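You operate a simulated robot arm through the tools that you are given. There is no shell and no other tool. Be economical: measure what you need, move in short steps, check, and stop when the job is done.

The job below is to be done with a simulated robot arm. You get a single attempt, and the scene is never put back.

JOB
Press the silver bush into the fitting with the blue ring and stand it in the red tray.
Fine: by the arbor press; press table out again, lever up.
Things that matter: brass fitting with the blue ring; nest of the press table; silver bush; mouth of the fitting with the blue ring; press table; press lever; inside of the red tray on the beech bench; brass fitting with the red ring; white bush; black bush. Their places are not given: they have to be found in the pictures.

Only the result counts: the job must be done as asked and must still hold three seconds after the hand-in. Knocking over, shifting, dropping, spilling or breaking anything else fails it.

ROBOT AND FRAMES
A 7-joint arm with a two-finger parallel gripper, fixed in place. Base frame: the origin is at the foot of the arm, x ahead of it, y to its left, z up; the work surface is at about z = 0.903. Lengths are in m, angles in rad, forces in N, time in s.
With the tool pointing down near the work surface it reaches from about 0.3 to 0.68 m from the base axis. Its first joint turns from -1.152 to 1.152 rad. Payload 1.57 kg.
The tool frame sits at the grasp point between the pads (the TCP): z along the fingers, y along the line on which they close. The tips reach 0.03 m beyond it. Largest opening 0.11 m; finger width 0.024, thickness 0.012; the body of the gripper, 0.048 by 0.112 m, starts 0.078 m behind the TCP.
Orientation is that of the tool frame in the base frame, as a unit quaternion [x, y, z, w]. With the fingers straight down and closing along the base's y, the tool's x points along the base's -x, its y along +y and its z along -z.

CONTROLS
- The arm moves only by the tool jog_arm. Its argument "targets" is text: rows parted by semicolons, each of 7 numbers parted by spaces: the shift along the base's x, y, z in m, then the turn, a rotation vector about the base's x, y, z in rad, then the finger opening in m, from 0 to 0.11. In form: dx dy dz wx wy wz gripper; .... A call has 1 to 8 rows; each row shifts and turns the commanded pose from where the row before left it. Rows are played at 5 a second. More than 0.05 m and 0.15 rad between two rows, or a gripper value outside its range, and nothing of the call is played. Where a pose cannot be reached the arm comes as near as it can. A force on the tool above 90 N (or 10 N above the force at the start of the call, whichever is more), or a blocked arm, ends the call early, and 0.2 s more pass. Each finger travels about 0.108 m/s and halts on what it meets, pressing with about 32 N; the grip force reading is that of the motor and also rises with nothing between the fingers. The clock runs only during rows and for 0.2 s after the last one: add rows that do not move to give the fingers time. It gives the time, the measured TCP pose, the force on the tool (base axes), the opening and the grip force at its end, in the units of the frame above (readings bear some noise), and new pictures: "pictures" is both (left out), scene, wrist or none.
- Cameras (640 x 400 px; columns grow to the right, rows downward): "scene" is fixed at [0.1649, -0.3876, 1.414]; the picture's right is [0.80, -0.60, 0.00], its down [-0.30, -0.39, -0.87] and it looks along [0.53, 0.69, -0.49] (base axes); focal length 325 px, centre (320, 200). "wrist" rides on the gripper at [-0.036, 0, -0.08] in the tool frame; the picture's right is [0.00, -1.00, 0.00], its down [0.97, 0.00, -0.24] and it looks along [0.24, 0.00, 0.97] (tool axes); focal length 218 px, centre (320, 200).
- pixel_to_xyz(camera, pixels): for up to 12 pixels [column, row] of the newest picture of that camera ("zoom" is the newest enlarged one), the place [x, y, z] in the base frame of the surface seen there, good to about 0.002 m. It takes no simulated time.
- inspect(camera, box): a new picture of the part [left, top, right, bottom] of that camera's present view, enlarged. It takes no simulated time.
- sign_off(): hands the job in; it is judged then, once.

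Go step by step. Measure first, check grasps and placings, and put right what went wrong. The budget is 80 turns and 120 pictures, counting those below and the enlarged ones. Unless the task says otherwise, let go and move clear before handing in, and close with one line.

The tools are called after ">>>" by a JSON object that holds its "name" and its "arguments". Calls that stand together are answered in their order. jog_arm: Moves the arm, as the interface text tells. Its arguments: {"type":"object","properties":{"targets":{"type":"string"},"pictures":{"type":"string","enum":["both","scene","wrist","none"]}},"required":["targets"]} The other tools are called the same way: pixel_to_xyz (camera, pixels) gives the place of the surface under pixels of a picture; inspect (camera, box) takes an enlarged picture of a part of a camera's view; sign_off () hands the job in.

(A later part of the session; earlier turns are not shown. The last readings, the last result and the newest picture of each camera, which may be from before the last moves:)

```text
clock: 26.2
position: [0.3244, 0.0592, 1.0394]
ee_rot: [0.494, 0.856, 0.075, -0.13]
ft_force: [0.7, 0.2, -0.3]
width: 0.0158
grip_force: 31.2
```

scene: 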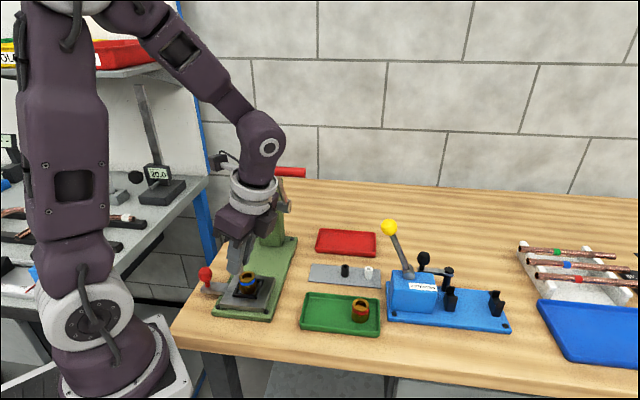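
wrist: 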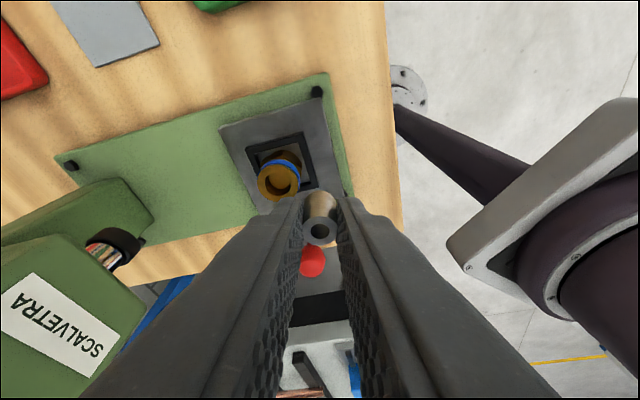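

The hand is on the outer side and clear. I'll move in so the bush hangs over the mouth with its bottom at about z 0.975.

>>> {"name": "jog_arm", "arguments": {"targets": "0 0 -0.015 0 0 0 0;0.012 0.0124 0 0 0 0 0;0.0116 0.0124 -0.008 0 0 0 0;0 0 0 0 0 0 0"}}

>>> {"name": "inspect", "arguments": {"camera": "wrist", "box": [270, 160, 370, 250]}}

>>> {"name": "inspect", "arguments": {"camera": "scene", "box": [205, 230, 295, 320]}}

```text
clock: 27.2
position: [0.3463, 0.0843, 1.0175]
ee_rot: [0.495, 0.856, 0.075, -0.129]
ft_force: [0.6, 0.6, -0.5]
width: 0.0159
grip_force: 31.8
```

scene: 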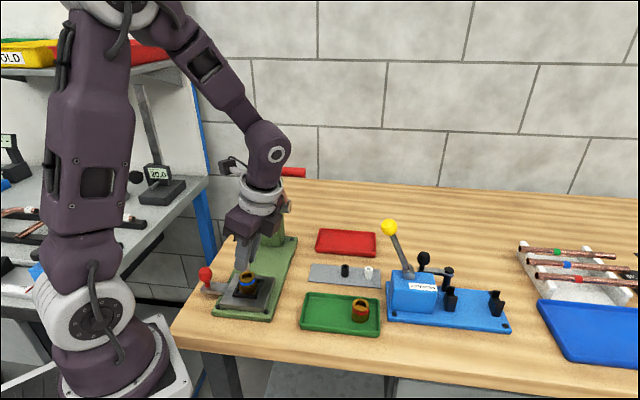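
wrist: 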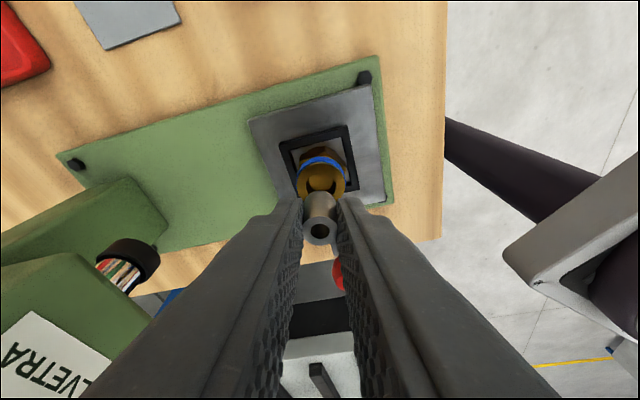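

```text
4.44 times, centred on (320, 205) of wrist
```

zoom: 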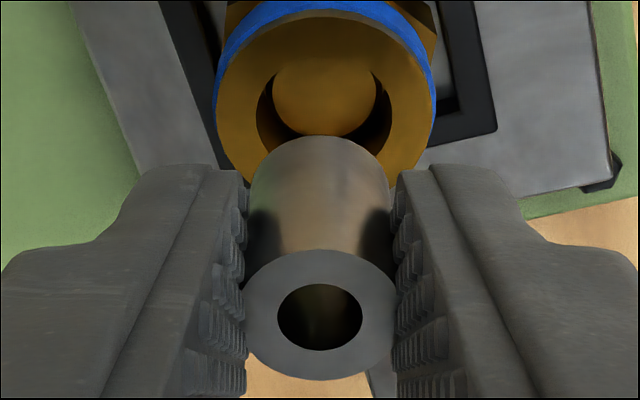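

```text
4.44 times, centred on (250, 275) of scene
```

zoom: 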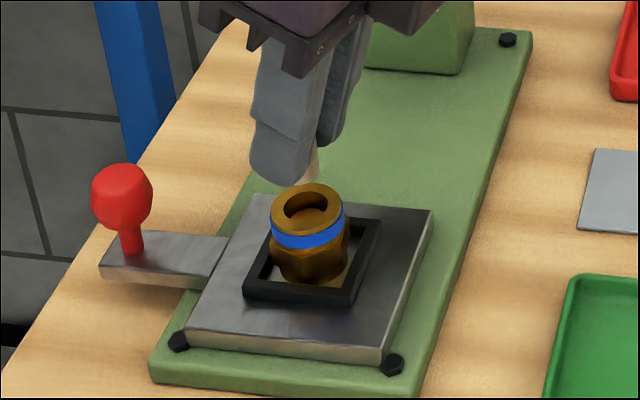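

The bush is roughly over the mouth: mouth centre at column 325 and bush at 320 in the zoom. I'll lower it to just above the rim to judge the alignment better.

>>> {"name": "jog_arm", "arguments": {"targets": "0 0 -0.01 0 0 0 0;0 0 -0.006 0 0 0 0;0 0 0 0 0 0 0", "pictures": "none"}}

>>> {"name": "inspect", "arguments": {"camera": "wrist", "box": [270, 160, 370, 250]}}

>>> {"name": "inspect", "arguments": {"camera": "scene", "box": [220, 250, 280, 300]}}

```text
clock: 28.0
position: [0.3476, 0.0843, 1.0012]
ee_rot: [0.494, 0.857, 0.075, -0.13]
ft_force: [-0.2, 0.0, 0.2]
width: 0.016
grip_force: 30.9
```

```text
4.44 times, centred on (320, 205) of wrist
```

zoom: 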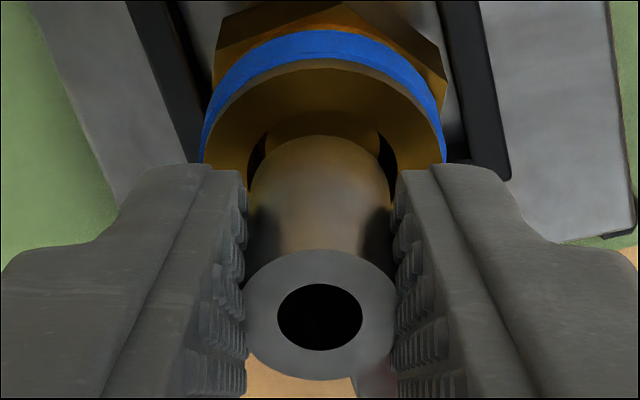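

```text
8.00 times, centred on (250, 275) of scene
```

zoom: 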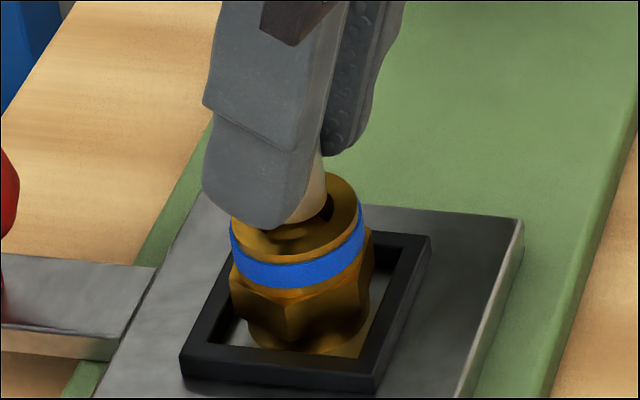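

The bush projects straight onto the mouth, within a fraction of a millimetre. I'll lower in small steps and watch the force.

>>> {"name": "jog_arm", "arguments": {"targets": "0 0 -0.003 0 0 0 0;0 0 -0.002 0 0 0 0;0 0 -0.0015 0 0 0 0;0 0 0 0 0 0 0", "pictures": "none"}}

>>> {"name": "inspect", "arguments": {"camera": "wrist", "box": [270, 160, 370, 250]}}

>>> {"name": "inspect", "arguments": {"camera": "scene", "box": [220, 250, 280, 300]}}

```text
clock: 29.0
position: [0.3473, 0.0842, 0.9959]
ee_rot: [0.494, 0.857, 0.075, -0.129]
ft_force: [0.0, -0.5, -1.0]
width: 0.0158
grip_force: 31.4
```

```text
4.44 times, centred on (320, 205) of wrist
```

zoom: 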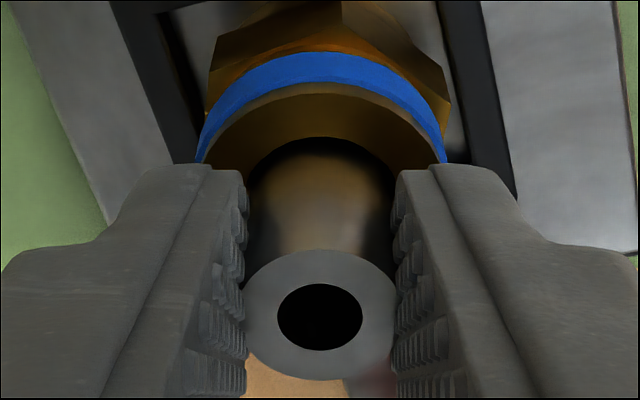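

```text
8.00 times, centred on (250, 275) of scene
```

zoom: 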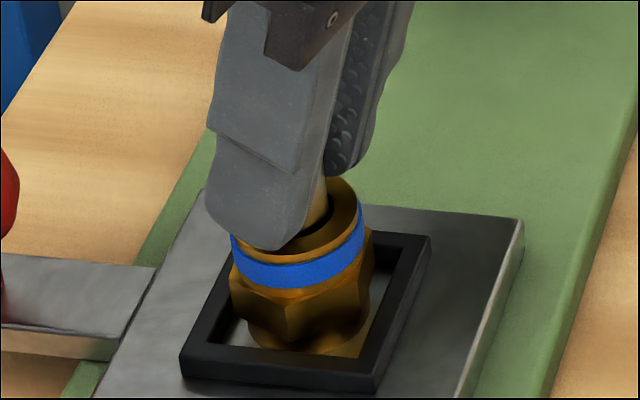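

The bush is at or just entering the mouth, with no force yet. The fingertips are about 2.5 mm above the rim, so I'll go 2 mm lower.

>>> {"name": "jog_arm", "arguments": {"targets": "0 0 -0.001 0 0 0 0;0 0 -0.001 0 0 0 0;0 0 0 0 0 0 0", "pictures": "none"}}

>>> {"name": "inspect", "arguments": {"camera": "wrist", "box": [270, 160, 370, 250]}}

```text
clock: 29.8
position: [0.346, 0.0834, 0.9928]
ee_rot: [0.495, 0.856, 0.074, -0.129]
ft_force: [-0.1, -0.4, -0.7]
width: 0.0158
grip_force: 31.3
```

```text
4.44 times, centred on (320, 205) of wrist
```

zoom: 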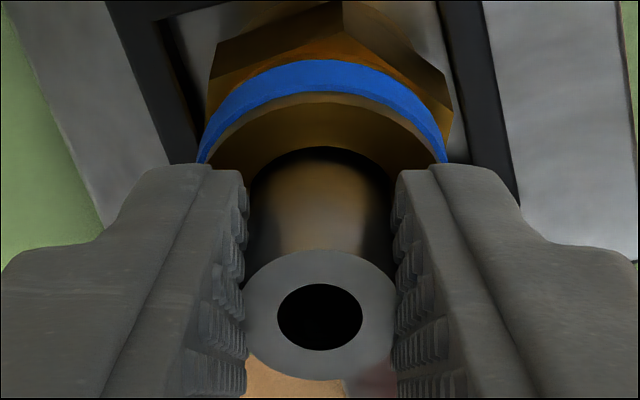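

The bush has entered the mouth by about 4 mm without resistance. I'll release it there, rise and look.

>>> {"name": "jog_arm", "arguments": {"targets": "0 0 0 0 0 0 0.018;0 0 0 0 0 0 0.03;0 0 0 0 0 0 0.034;0 0 0.02 0 0 0 0.034;-0.005 -0.005 0.015 0 0 0 0.034;0 0 0 0 0 0 0.034"}}

>>> {"name": "inspect", "arguments": {"camera": "wrist", "box": [260, 130, 380, 230]}}

>>> {"name": "inspect", "arguments": {"camera": "scene", "box": [205, 240, 295, 310]}}

```text
clock: 31.2
position: [0.3415, 0.0794, 1.0288]
ee_rot: [0.494, 0.857, 0.073, -0.13]
ft_force: [-0.6, 0.1, -0.6]
width: 0.0339
grip_force: 0.0
```

scene: 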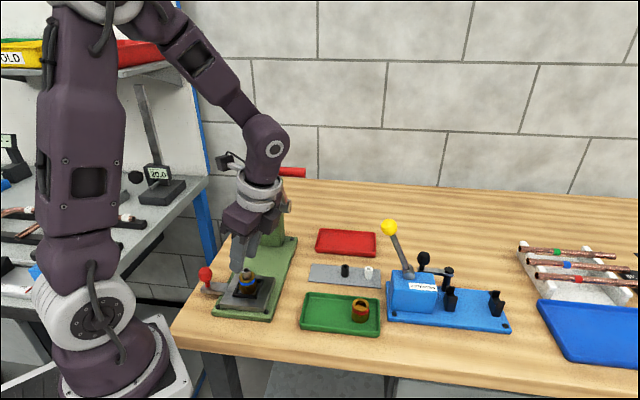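
wrist: 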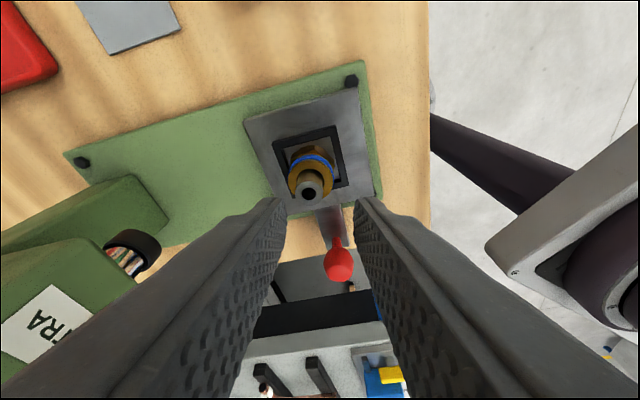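

```text
4.00 times, centred on (320, 180) of wrist
```

zoom: 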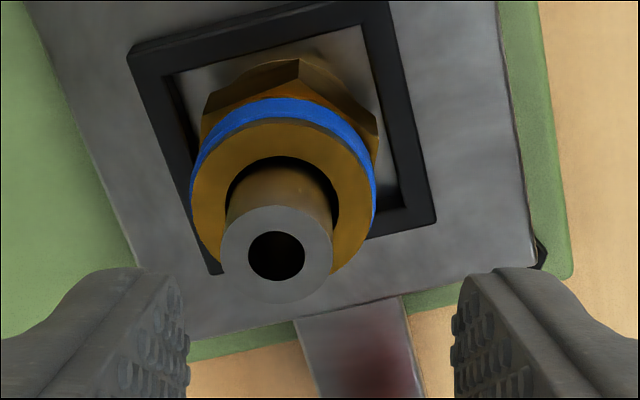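

```text
5.71 times, centred on (250, 275) of scene
```

zoom: 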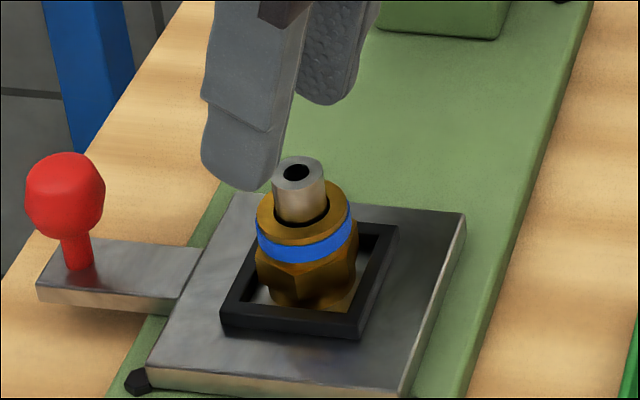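

The bush stands upright in the mouth. Next I'll restore the tool upright, with a slight lean the other way, and move over the red table knob at about (0.285,0.142).

>>> {"name": "jog_arm", "arguments": {"targets": "-0.02 0.005 0.01 -0.0866 -0.05 0 0.05;-0.015 0.02 0.015 -0.0866 -0.05 0 0.06;-0.012 0.02 0.015 -0.0866 -0.05 0 0.06;-0.01 0.015 0 0 0 0.1309 0.06;0 0 0 0 0 0.1309 0.06;0 0 0 -0.0707 -0.0707 0 0.06;0 0 0 -0.0707 -0.0707 0 0.06;0 0 0 0 0 0 0.06"}}

```text
clock: 33.0
position: [0.2851, 0.1395, 1.0695]
ee_rot: [0.381, 0.919, -0.039, 0.092]
ft_force: [-0.1, -0.9, 0.7]
width: 0.0599
grip_force: 0.1
```

scene: 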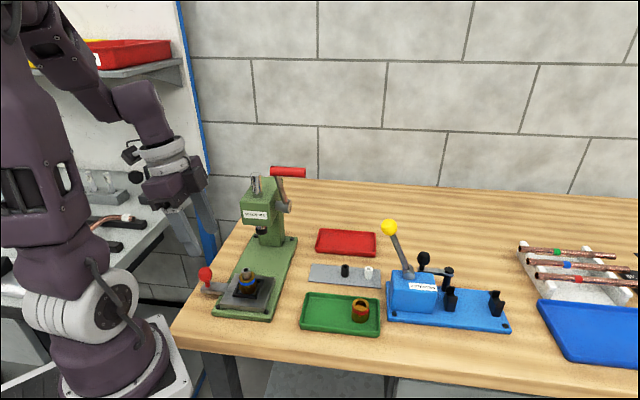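
wrist: 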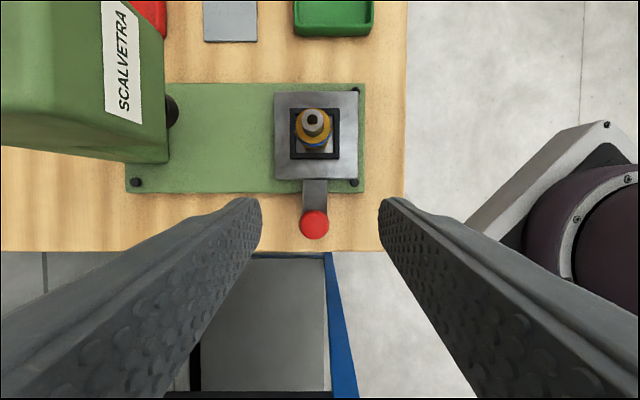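

Everything is reachable and the knob is at (314,224). I'm measuring the knob, the ram, and the head's left face.

>>> {"name": "pixel_to_xyz", "arguments": {"camera": "wrist", "pixels": [[314, 224], [302, 224], [326, 224], [314, 212], [314, 236], [314, 200], [314, 119], [311, 120], [150, 165], [60, 160], [174, 110]]}}

>>> {"name": "pixel_to_xyz", "arguments": {"camera": "scene", "pixels": [[205, 270], [205, 280], [205, 287], [261, 238], [262, 232], [258, 231], [266, 231], [250, 271]]}}

>>> {"name": "inspect", "arguments": {"camera": "scene", "box": [195, 160, 315, 320]}}

```text
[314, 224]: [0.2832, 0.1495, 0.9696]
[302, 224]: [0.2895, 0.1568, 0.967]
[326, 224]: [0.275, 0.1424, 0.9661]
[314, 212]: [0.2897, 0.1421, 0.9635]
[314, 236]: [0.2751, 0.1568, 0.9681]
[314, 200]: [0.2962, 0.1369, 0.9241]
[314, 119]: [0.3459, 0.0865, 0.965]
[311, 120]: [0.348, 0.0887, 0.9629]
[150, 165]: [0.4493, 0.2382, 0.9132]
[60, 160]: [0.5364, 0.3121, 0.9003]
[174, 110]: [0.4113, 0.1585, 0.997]
```

```text
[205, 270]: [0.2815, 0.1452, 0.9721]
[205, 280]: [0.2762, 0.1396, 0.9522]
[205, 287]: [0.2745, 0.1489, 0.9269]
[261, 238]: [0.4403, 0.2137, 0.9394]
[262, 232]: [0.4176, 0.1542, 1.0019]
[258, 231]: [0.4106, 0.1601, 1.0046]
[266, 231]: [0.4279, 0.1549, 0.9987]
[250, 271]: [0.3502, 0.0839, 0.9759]
```

```text
2.50 times, centred on (255, 240) of scene
```

zoom: 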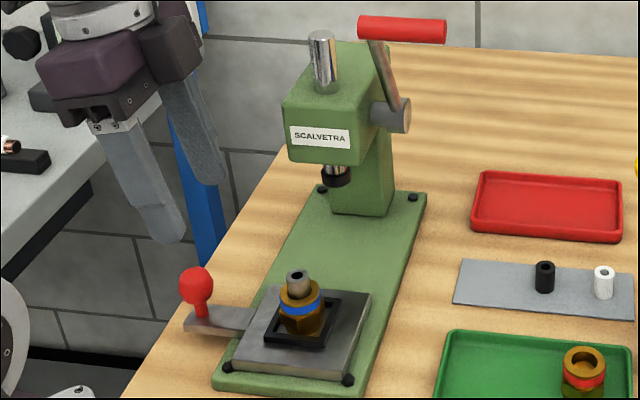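

The knob is centred at (0.283,0.149,0.96), about 0.023 across, and the ram bottom at about 0.997 clears the bush top at 0.975. I'll descend around the knob with the fingers open, then close on it.

>>> {"name": "jog_arm", "arguments": {"targets": "-0.005 0.0125 -0.02 0 0 0 0.05;0 0 -0.03 0 0 0 0.05;0 0 -0.03 0 0 0 0.05;0 0 -0.0115 0 0 0 0.05;0 0 0 0 0 0 0.05"}}

```text
clock: 34.2
position: [0.2882, 0.1593, 0.984]
ee_rot: [0.381, 0.919, -0.039, 0.091]
ft_force: [0.2, 0.0, 0.0]
width: 0.0499
grip_force: 0.1
out of reach, approached as far as the arm can: row 3, 4
```

scene: 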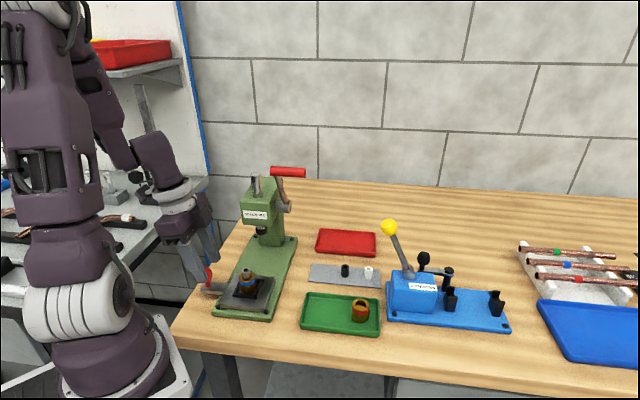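
wrist: 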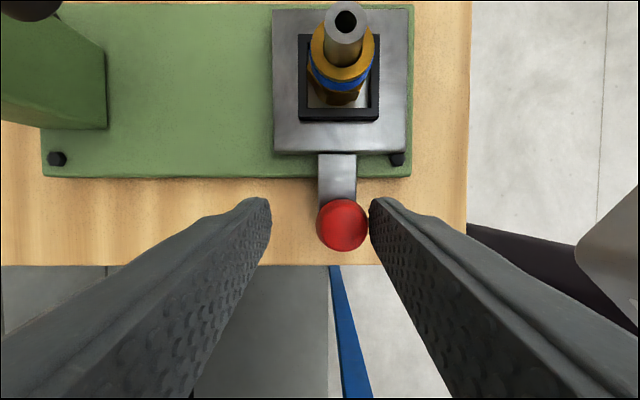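

The pose was slightly out of reach, but the fingers straddle the knob at (342,225) with the right finger almost touching. I'll close on it, then slide the table toward the ram, which also takes the arm back into reach.

>>> {"name": "jog_arm", "arguments": {"targets": "0 0 0 0 0 0 0.03;0 0 0 0 0 0 0.01;0 0 0 0 0 0 0;0 0 0 0 0 0 0"}}

```text
clock: 35.2
position: [0.2877, 0.1597, 0.9843]
ee_rot: [0.38, 0.919, -0.039, 0.092]
ft_force: [0.3, 0.0, -8.4]
width: 0.0262
grip_force: 37.4
```

scene: 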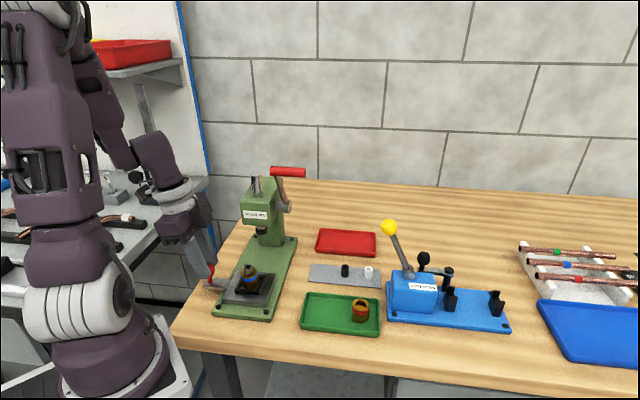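
wrist: 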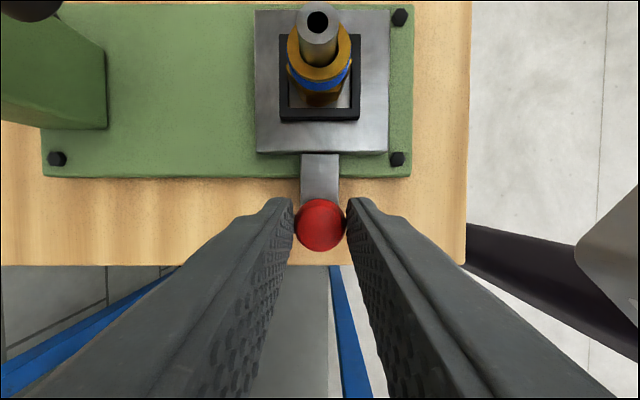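

The knob is gripped and the table has already moved about 10 mm with the bush still upright. I'll slide it along the press axis gently.

>>> {"name": "jog_arm", "arguments": {"targets": "0.0075 0.0075 0 0 0 0 0;0.0075 0.0075 0 0 0 0 0;0.0075 0.0075 0 0 0 0 0;0.0075 0.0075 0 0 0 0 0;0.0075 0.0075 0 0 0 0 0;0.0075 0.0075 0 0 0 0 0;0.0075 0.0075 0 0 0 0 0;0 0 0 0 0 0 0"}}

```text
clock: 37.0
position: [0.3417, 0.2127, 0.9846]
ee_rot: [0.382, 0.919, -0.038, 0.092]
ft_force: [13.4, -12.8, 11.8]
width: 0.0263
grip_force: 37.7
```

scene: 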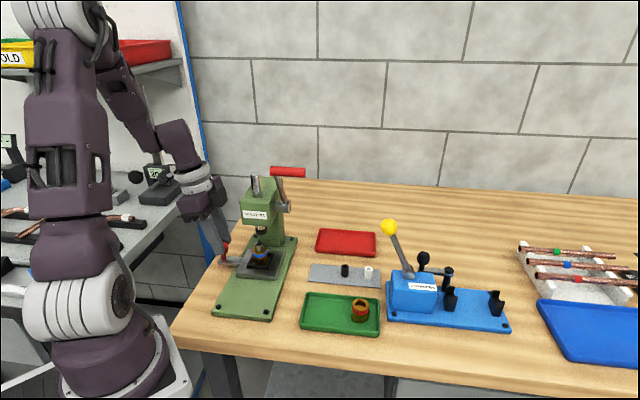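
wrist: 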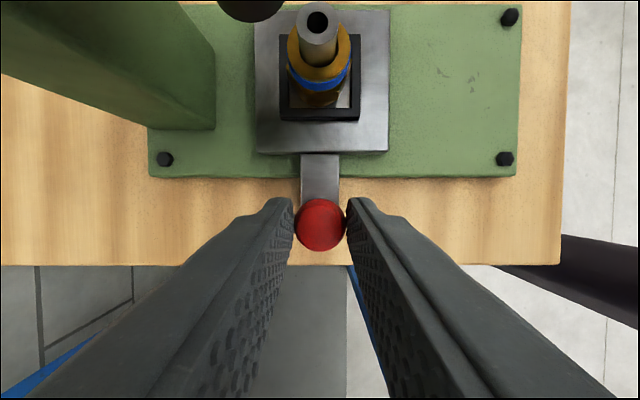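

The table is sliding, with small side forces from a slight offset. I'll ease that off and go on in small steps to the stop.

>>> {"name": "jog_arm", "arguments": {"targets": "0.001 -0.001 0.005 0 0 0 0;0.005 0.005 0 0 0 0 0;0.004 0.004 0 0 0 0 0;0.003 0.003 0 0 0 0 0;0 0 0 0 0 0 0"}}

>>> {"name": "inspect", "arguments": {"camera": "scene", "box": [195, 170, 315, 320]}}

>>> {"name": "inspect", "arguments": {"camera": "wrist", "box": [140, 0, 400, 160]}}

```text
clock: 38.2
position: [0.3543, 0.2269, 0.9887]
ee_rot: [0.38, 0.92, -0.037, 0.092]
ft_force: [-13.4, 11.2, -23.1]
width: 0.0265
grip_force: 37.6
```

scene: 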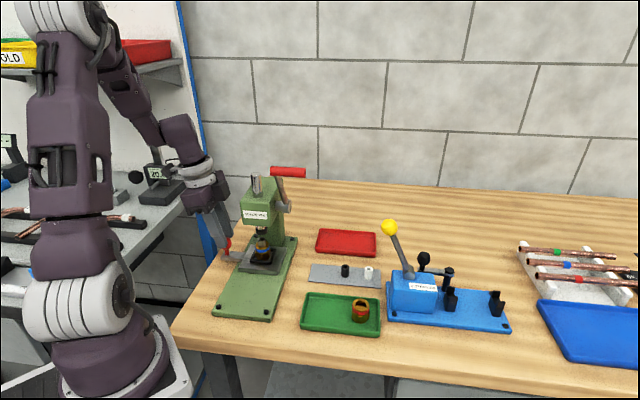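
wrist: 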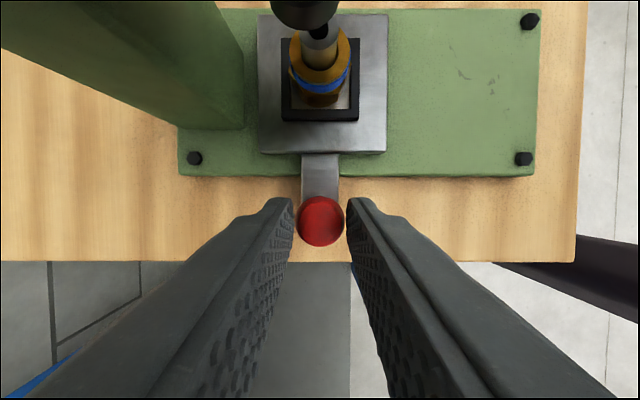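

```text
2.67 times, centred on (255, 245) of scene
```

zoom: 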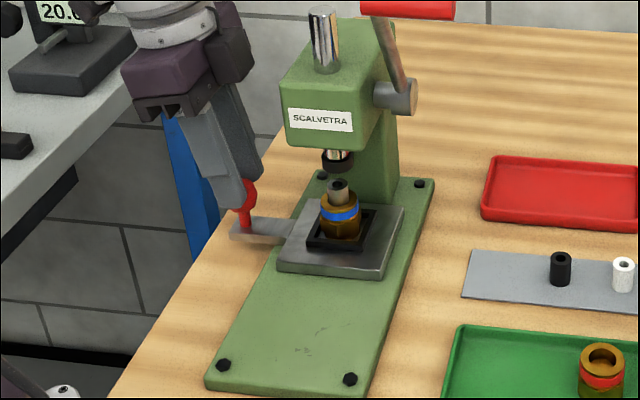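

```text
2.46 times, centred on (270, 80) of wrist
```

zoom: 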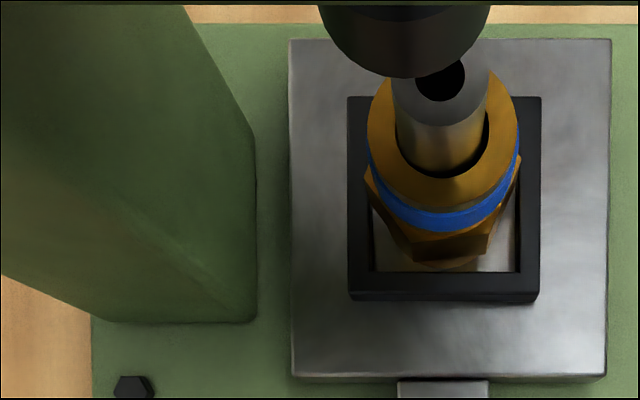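

The ram cap's centre, column 305, is still about 8 mm further along than the bush, column 319. I'll take out the upward pull and continue to the stop.

>>> {"name": "jog_arm", "arguments": {"targets": "-0.0005 0.0005 -0.0035 0 0 0 0;0.003 0.003 0 0 0 0 0;0.003 0.003 0 0 0 0 0;0 0 0 0 0 0 0"}}

>>> {"name": "inspect", "arguments": {"camera": "wrist", "box": [140, 0, 400, 160]}}

```text
clock: 39.2
position: [0.3575, 0.2297, 0.9865]
ee_rot: [0.382, 0.919, -0.04, 0.092]
ft_force: [-9.3, -8.9, 30.1]
width: 0.0265
grip_force: 37.4
```

scene: 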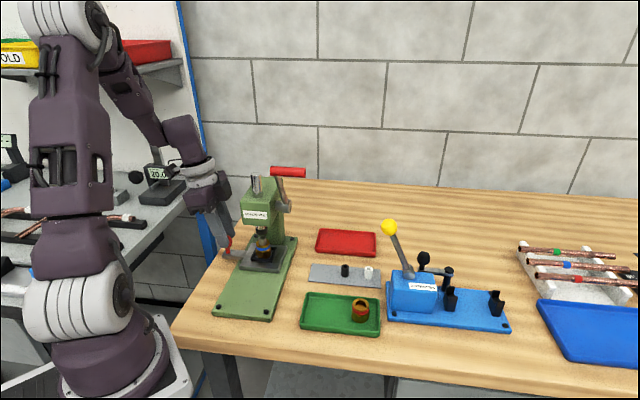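
wrist: 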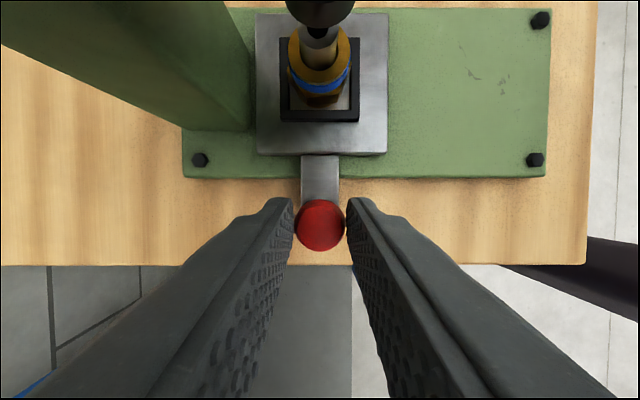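

```text
2.46 times, centred on (270, 80) of wrist
```

zoom: 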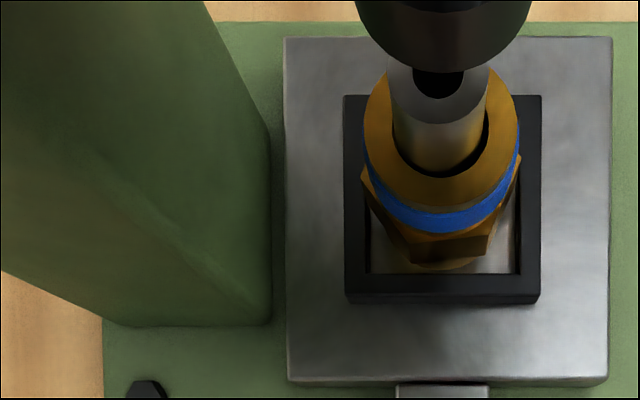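

The ram cap is now over the bush (columns 443 against 440) and the table pushes back, so it is at its stop. I'll let go of the knob and rise clear.

>>> {"name": "jog_arm", "arguments": {"targets": "0 0 0.0015 0 0 0 0;0 0 0 0 0 0 0.045;0 0 0 0 0 0 0.045;-0.005 0.005 0.03 0 0 0 0.045;-0.005 0.005 0.03 0 0 0 0.045;0 0 0 0 0 0 0.045"}}

>>> {"name": "inspect", "arguments": {"camera": "scene", "box": [205, 160, 315, 290]}}

```text
clock: 40.6
position: [0.3487, 0.2404, 1.0488]
ee_rot: [0.381, 0.919, -0.037, 0.091]
ft_force: [0.8, -0.2, -0.3]
width: 0.0453
grip_force: 0.0
```

scene: 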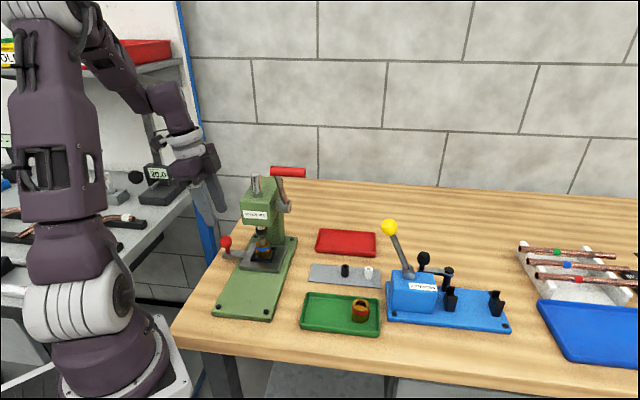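
wrist: 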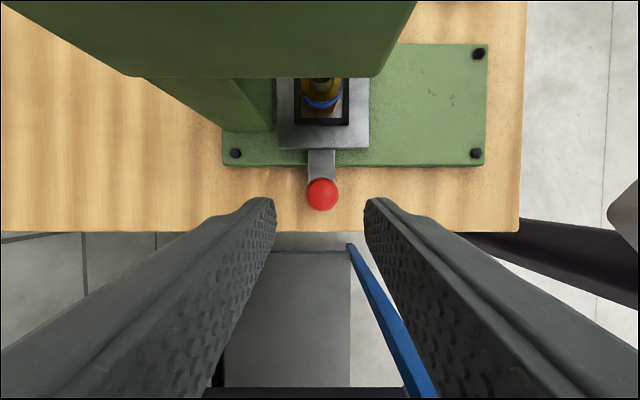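

```text
3.08 times, centred on (260, 225) of scene
```

zoom: 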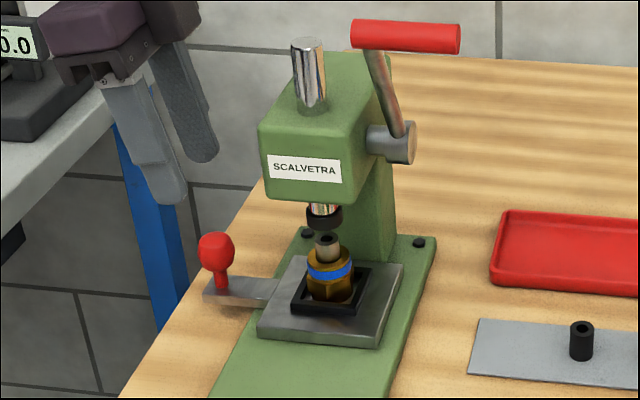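

The assembly sits correctly under the ram. Next comes the lever, so I'm measuring the grip bar, lever arm and pivot from the zoom.

>>> {"name": "pixel_to_xyz", "arguments": {"camera": "zoom", "pixels": [[356, 30], [356, 45], [405, 24], [405, 36], [405, 50], [455, 38], [373, 70], [388, 110], [405, 143], [412, 155], [400, 130], [310, 45]]}}

```text
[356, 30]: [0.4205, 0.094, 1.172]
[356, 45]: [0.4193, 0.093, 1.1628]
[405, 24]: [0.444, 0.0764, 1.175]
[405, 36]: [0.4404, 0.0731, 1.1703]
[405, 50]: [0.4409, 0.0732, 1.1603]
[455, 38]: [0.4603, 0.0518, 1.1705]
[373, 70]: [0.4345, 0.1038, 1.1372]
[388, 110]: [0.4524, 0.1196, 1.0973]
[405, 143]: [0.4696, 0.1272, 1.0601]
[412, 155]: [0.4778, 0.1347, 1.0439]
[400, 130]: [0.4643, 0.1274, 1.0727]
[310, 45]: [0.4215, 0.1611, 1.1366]
```

Bar centre is at about (0.4525,0.0707,1.166) for a mid-bar grip, pivot at along 0.427, z 1.06, radius 0.12. I'll rise clear, straighten the tool, and move above the bar.

>>> {"name": "jog_arm", "arguments": {"targets": "-0.005 0.005 0.045 0 0 0 0.045;0 0 0.045 0.0707 0.0707 0 0.045;0 0 0.045 0.0707 0.0707 0 0.045;0 0 0.045 0 0 0 0.045;0 0 0.045 0 0 0 0.045;0.022 -0.035 0 0 0 0 0.045;0.022 -0.035 0 0 0 0 0.045;0.022 -0.035 0 0 0 0 0.045", "pictures": "none"}}

>>> {"name": "jog_arm", "arguments": {"targets": "0.022 -0.035 0 0 0 0 0.045;0.0208 -0.0347 0 0 0 0 0.045;0 0 0 0 0 0 0.045"}}

```text
clock: 42.4
position: [0.4091, 0.1393, 1.271]
ee_rot: [0.383, 0.924, 0.0, 0.0]
ft_force: [0.2, 0.3, 0.2]
width: 0.0449
grip_force: 0.1
```

```text
clock: 43.2
position: [0.4518, 0.0696, 1.2731]
ee_rot: [0.383, 0.924, 0.0, 0.0]
ft_force: [1.0, -0.6, 0.0]
width: 0.0452
grip_force: 0.0
```

scene: 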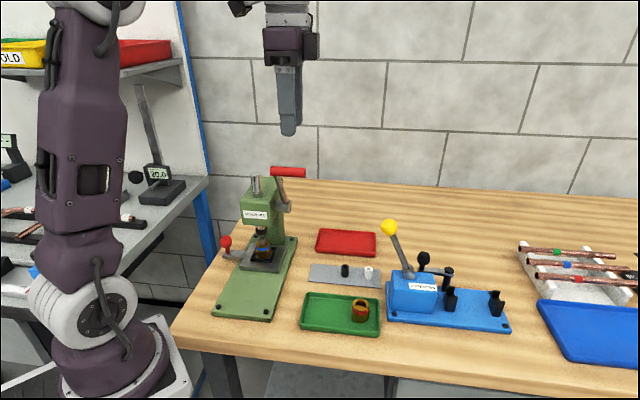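
wrist: 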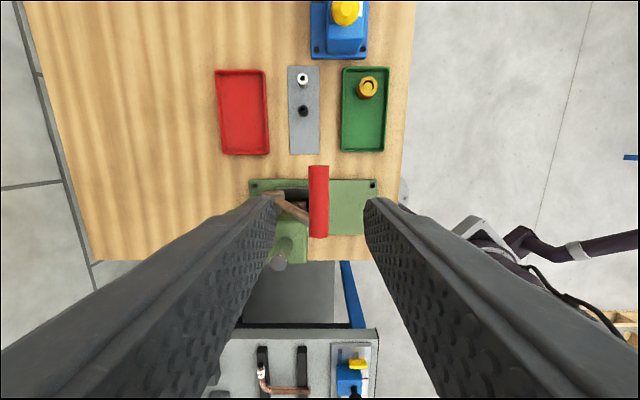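

The bar is centred between the fingers at column 318. I'll descend and grip it.

>>> {"name": "jog_arm", "arguments": {"targets": "0 0 -0.035 0 0 0 0.045;0 0 -0.035 0 0 0 0.045;0 0 -0.031 0 0 0 0.045;0 0 0 0 0 0 0.045;0 0 0 0 0 0 0.02;0 0 0 0 0 0 0;0 0 0 0 0 0 0"}}

```text
clock: 44.8
position: [0.4517, 0.0698, 1.1708]
ee_rot: [0.383, 0.924, 0.0, 0.0]
ft_force: [0.0, -1.6, -5.7]
width: 0.0175
grip_force: 32.5
```

scene: 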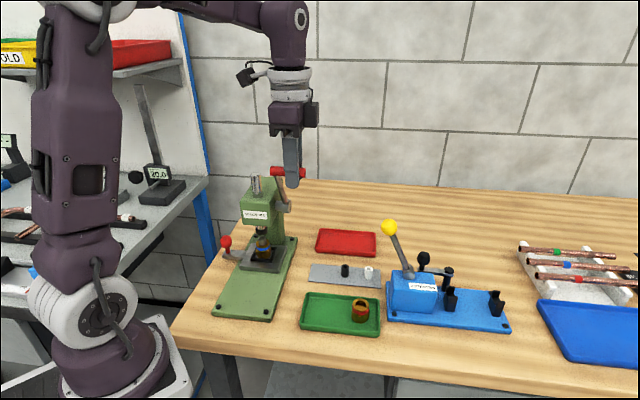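
wrist: 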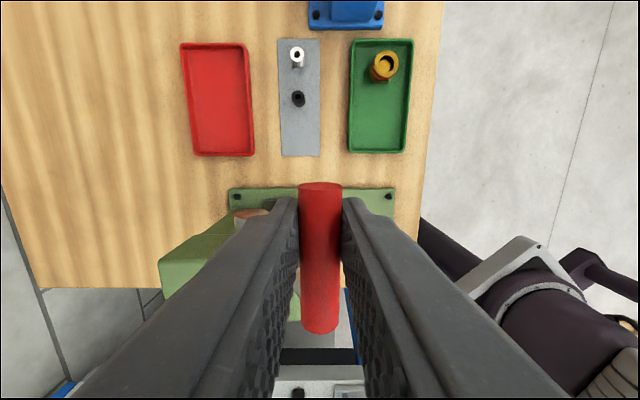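

The bar is gripped at width 0.0175. I'll pull it forward and down along its arc, starting with a few degrees, and watch the force and ram.

>>> {"name": "jog_arm", "arguments": {"targets": "-0.008 -0.008 -0.007 0 0 0 0;-0.0071 -0.0071 -0.0078 0 0 0 0;0 0 0 0 0 0 0", "pictures": "none"}}

>>> {"name": "inspect", "arguments": {"camera": "scene", "box": [205, 130, 335, 290]}}

```text
clock: 45.6
position: [0.4372, 0.0561, 1.1565]
ee_rot: [0.383, 0.924, -0.001, 0.001]
ft_force: [4.1, 3.6, -2.7]
width: 0.0174
grip_force: 32.7
```

```text
2.50 times, centred on (270, 210) of scene
```

zoom: 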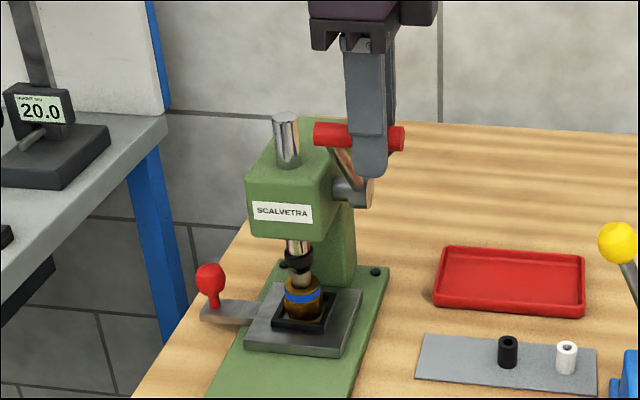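

The lever moves with little force and the ram is coming down onto the bush. Continuing along the arc.

>>> {"name": "jog_arm", "arguments": {"targets": "-0.0064 -0.0064 -0.0088 0 0 0 0;-0.0057 -0.0057 -0.0097 0 0 0 0;0 0 0 0 0 0 0", "pictures": "none"}}

>>> {"name": "inspect", "arguments": {"camera": "scene", "box": [205, 130, 335, 290]}}

```text
clock: 46.4
position: [0.4244, 0.043, 1.1369]
ee_rot: [0.383, 0.924, 0.0, 0.0]
ft_force: [2.4, 3.3, -0.3]
width: 0.0172
grip_force: 32.5
```

```text
2.50 times, centred on (270, 210) of scene
```

zoom: 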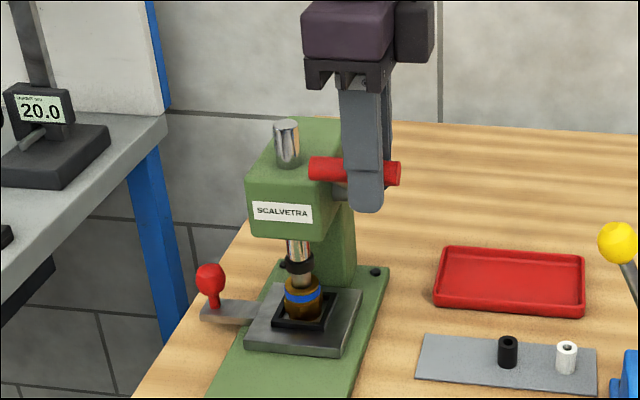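

The ram cap is just about on the bush. Next two steps of the arc.

>>> {"name": "jog_arm", "arguments": {"targets": "-0.005 -0.005 -0.0105 0 0 0 0;-0.0042 -0.0042 -0.0112 0 0 0 0;0 0 0 0 0 0 0", "pictures": "none"}}

>>> {"name": "inspect", "arguments": {"camera": "scene", "box": [205, 130, 335, 290]}}

```text
clock: 47.2
position: [0.4159, 0.0349, 1.1163]
ee_rot: [0.383, 0.924, 0.0, 0.0]
ft_force: [-1.0, 5.8, 2.5]
width: 0.0175
grip_force: 31.9
```

```text
2.50 times, centred on (270, 210) of scene
```

zoom: 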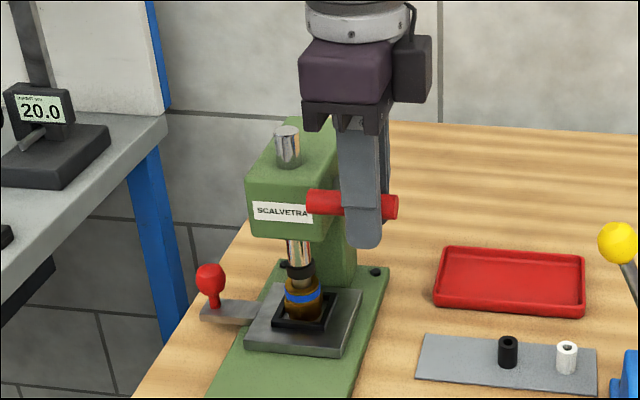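

The ram is still descending with low force. Continuing toward lever-horizontal.

>>> {"name": "jog_arm", "arguments": {"targets": "-0.0033 -0.0033 -0.0117 0 0 0 0;-0.0025 -0.0025 -0.0122 0 0 0 0;0 0 0 0 0 0 0", "pictures": "none"}}

>>> {"name": "inspect", "arguments": {"camera": "scene", "box": [205, 130, 335, 290]}}

```text
clock: 48.0
position: [0.4105, 0.0293, 1.0918]
ee_rot: [0.382, 0.924, 0.0, 0.0]
ft_force: [-3.9, 1.1, 5.8]
width: 0.0174
grip_force: 32.3
```

```text
2.50 times, centred on (270, 210) of scene
```

zoom: 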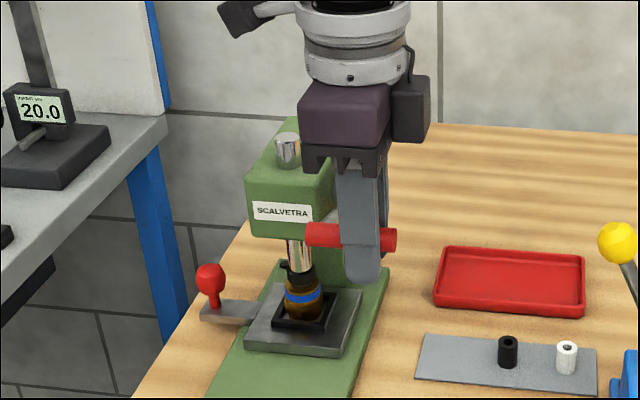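

The cap is approaching the fitting's rim. Continuing carefully past horizontal.

>>> {"name": "jog_arm", "arguments": {"targets": "-0.0016 -0.0016 -0.0125 0 0 0 0;-0.0006 -0.0006 -0.0126 0 0 0 0;0 0 0 0 0 0 0", "pictures": "none"}}

>>> {"name": "inspect", "arguments": {"camera": "scene", "box": [215, 200, 305, 290]}}

```text
clock: 48.8
position: [0.4077, 0.0254, 1.0666]
ee_rot: [0.384, 0.923, -0.001, 0.0]
ft_force: [-9.9, -9.3, 5.3]
width: 0.0175
grip_force: 32.0
```

```text
4.44 times, centred on (260, 245) of scene
```

zoom: 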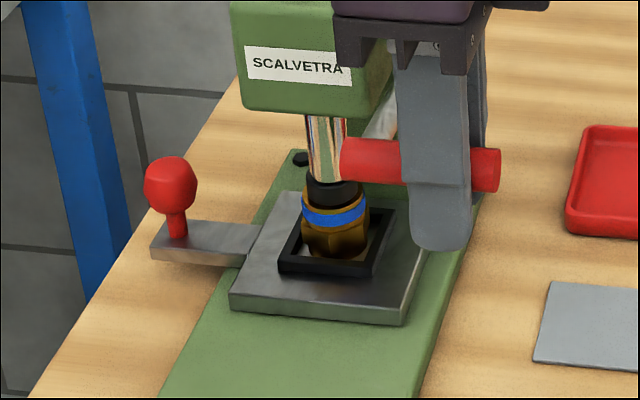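

The cap is almost on the rim. A bit more down in small steps, watching for the stop.

>>> {"name": "jog_arm", "arguments": {"targets": "-0.0005 -0.0005 -0.006 0 0 0 0;0 0 -0.006 0 0 0 0;0 0 0 0 0 0 0", "pictures": "none"}}

>>> {"name": "inspect", "arguments": {"camera": "scene", "box": [215, 200, 305, 290]}}

```text
clock: 49.6
position: [0.4073, 0.0245, 1.055]
ee_rot: [0.383, 0.924, 0.0, 0.0]
ft_force: [-13.4, -12.6, 26.0]
width: 0.0173
grip_force: 32.1
```

```text
4.44 times, centred on (260, 245) of scene
```

zoom: 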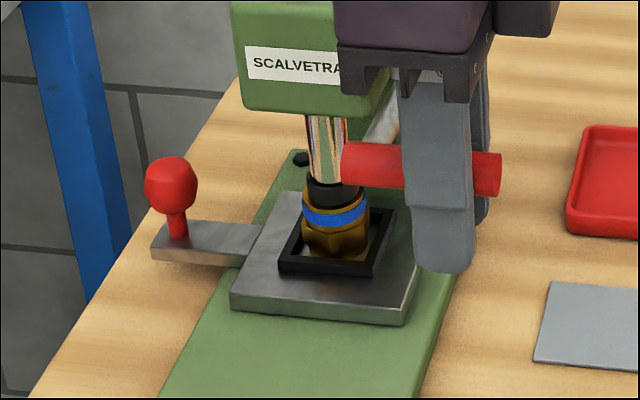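

The force rose to 26 N and the bar slid up between the pads while the ram stayed put, so it is probably at its stop. I'm zooming in on the cap and rim to check.

>>> {"name": "inspect", "arguments": {"camera": "scene", "box": [247, 232, 277, 262]}}

>>> {"name": "pixel_to_xyz", "arguments": {"camera": "scene", "pixels": [[262, 240], [262, 244], [262, 246], [262, 249], [262, 252], [262, 236]]}}

```text
13.33 times, centred on (262, 247) of scene
```

zoom: 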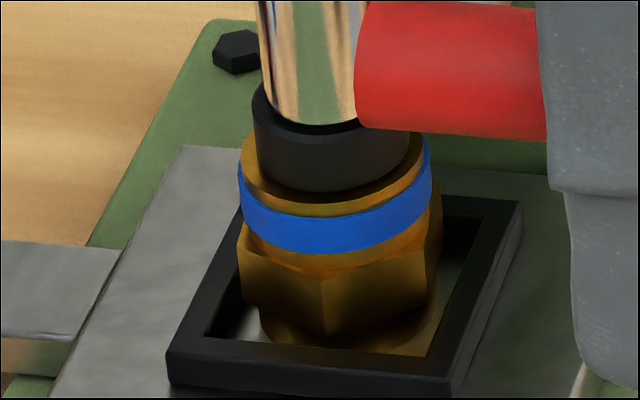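

```text
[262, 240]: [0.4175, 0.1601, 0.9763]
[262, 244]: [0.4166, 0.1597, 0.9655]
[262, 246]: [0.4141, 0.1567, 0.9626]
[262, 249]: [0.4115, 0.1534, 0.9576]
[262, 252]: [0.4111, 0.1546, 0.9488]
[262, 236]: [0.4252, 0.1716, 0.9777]
```

The cap's lower edge is at about z 0.963 and the rim at 0.961, so it is essentially seated. To be sure, I'll release the bar, rise above it and press it down firmly with closed fingertips.

>>> {"name": "jog_arm", "arguments": {"targets": "0 0 0 0 0 0 0.03;0 0 0.03 0 0 0 0.04;0 0 0.035 0 0 0 0.04;0 0 0 0 0 0 0.015;0 0 0 0 0 0 0;0 0 0 0 0 0 0"}}

>>> {"name": "inspect", "arguments": {"camera": "scene", "box": [215, 180, 315, 290]}}

```text
clock: 51.0
position: [0.4112, 0.0327, 1.1187]
ee_rot: [0.381, 0.925, 0.006, 0.005]
ft_force: [40.9, 46.2, -24.3]
width: 0.0174
grip_force: 32.2
```

scene: 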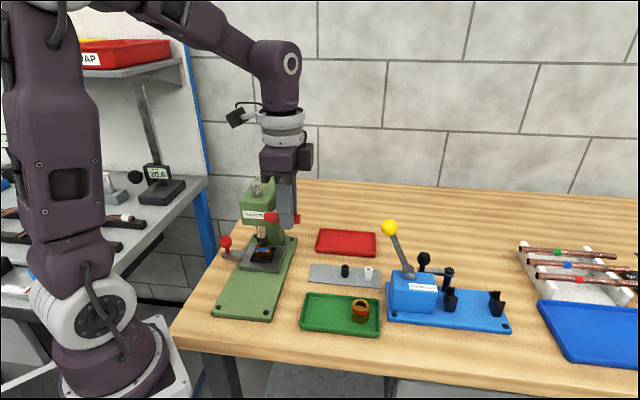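
wrist: 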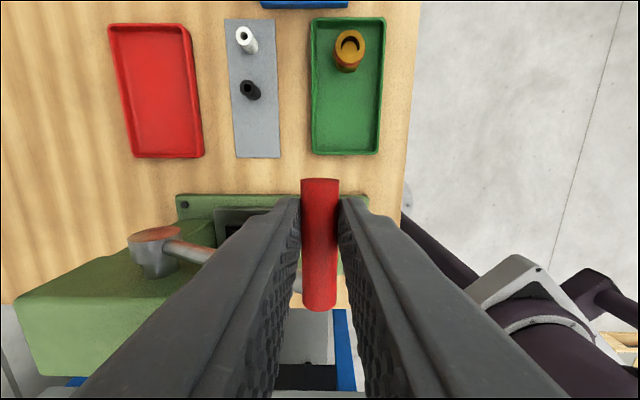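

```text
3.64 times, centred on (265, 235) of scene
```

zoom: 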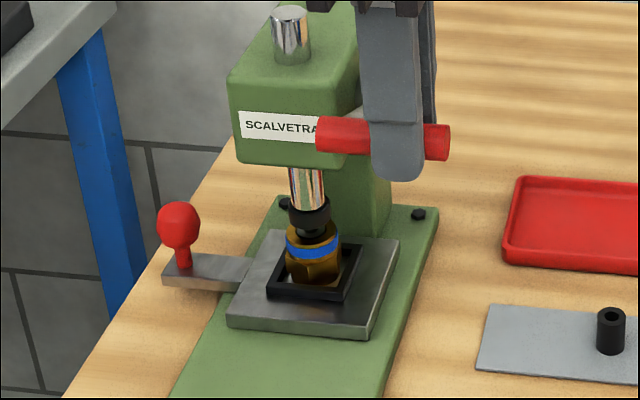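

The bar followed the hand up and got re-gripped, and there is side load, so the lever may be spring-loaded. I'll open the fingers to relax it and look.

>>> {"name": "jog_arm", "arguments": {"targets": "0 0 0 0 0 0 0.04;0 0 0 0 0 0 0.05;0 0 0 0 0 0 0.05", "pictures": "none"}}

>>> {"name": "inspect", "arguments": {"camera": "scene", "box": [215, 180, 315, 290]}}

>>> {"name": "inspect", "arguments": {"camera": "scene", "box": [242, 225, 282, 265]}}

```text
clock: 51.8
position: [0.4079, 0.0266, 1.119]
ee_rot: [0.383, 0.924, -0.001, 0.0]
ft_force: [2.7, 0.4, 0.7]
width: 0.052
grip_force: 1.9
```

```text
3.64 times, centred on (265, 235) of scene
```

zoom: 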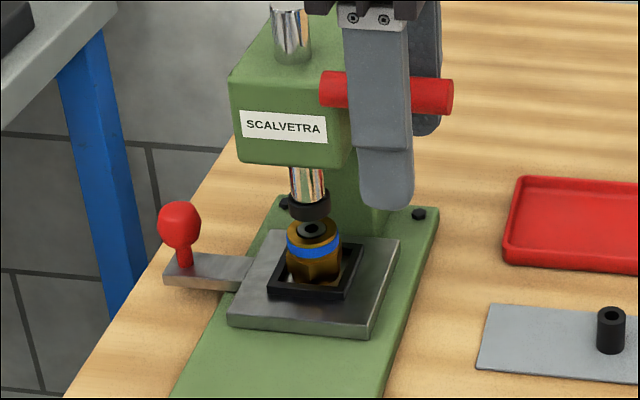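

```text
10.00 times, centred on (262, 245) of scene
```

zoom: 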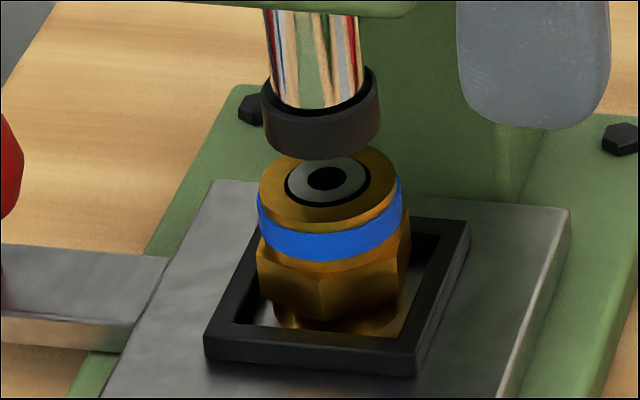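

The bush now sits flush in the mouth and the lever springs up against the rear finger. I'll let it back up along its arc in a controlled way.

>>> {"name": "jog_arm", "arguments": {"targets": "0.005 0.005 0.0105 0 0 0 0.05;0.0057 0.0057 0.0097 0 0 0 0.05;0.0064 0.0064 0.0088 0 0 0 0.05;0.0071 0.0071 0.0078 0 0 0 0.05;0.008 0.008 0.007 0 0 0 0.05;0.008 0.008 0.006 0 0 0 0.05;0.004 0.004 0.004 0 0 0 0.05;0 0 0 0 0 0 0.05"}}

>>> {"name": "inspect", "arguments": {"camera": "scene", "box": [205, 130, 335, 290]}}

```text
clock: 53.6
position: [0.4526, 0.0707, 1.1739]
ee_rot: [0.382, 0.924, 0.0, 0.0]
ft_force: [-0.3, 0.0, -0.1]
width: 0.0501
grip_force: 0.1
```

scene: 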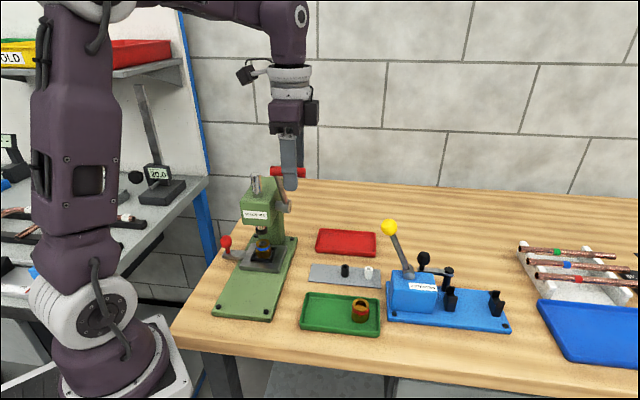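
wrist: 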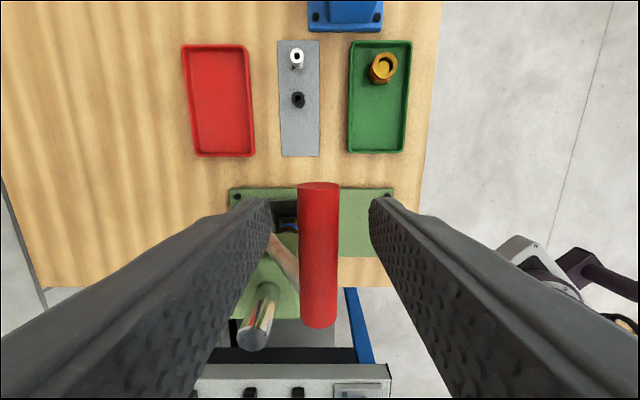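

```text
2.50 times, centred on (270, 210) of scene
```

zoom: 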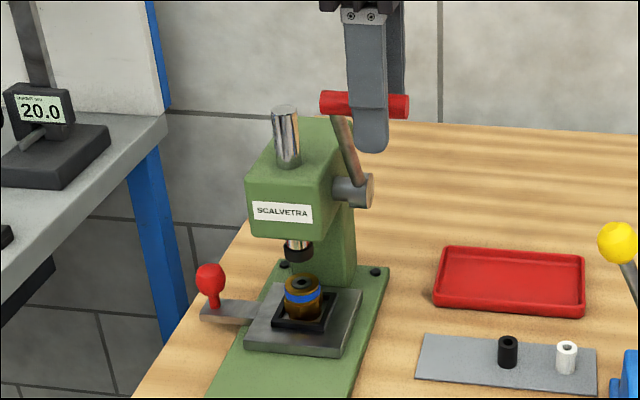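

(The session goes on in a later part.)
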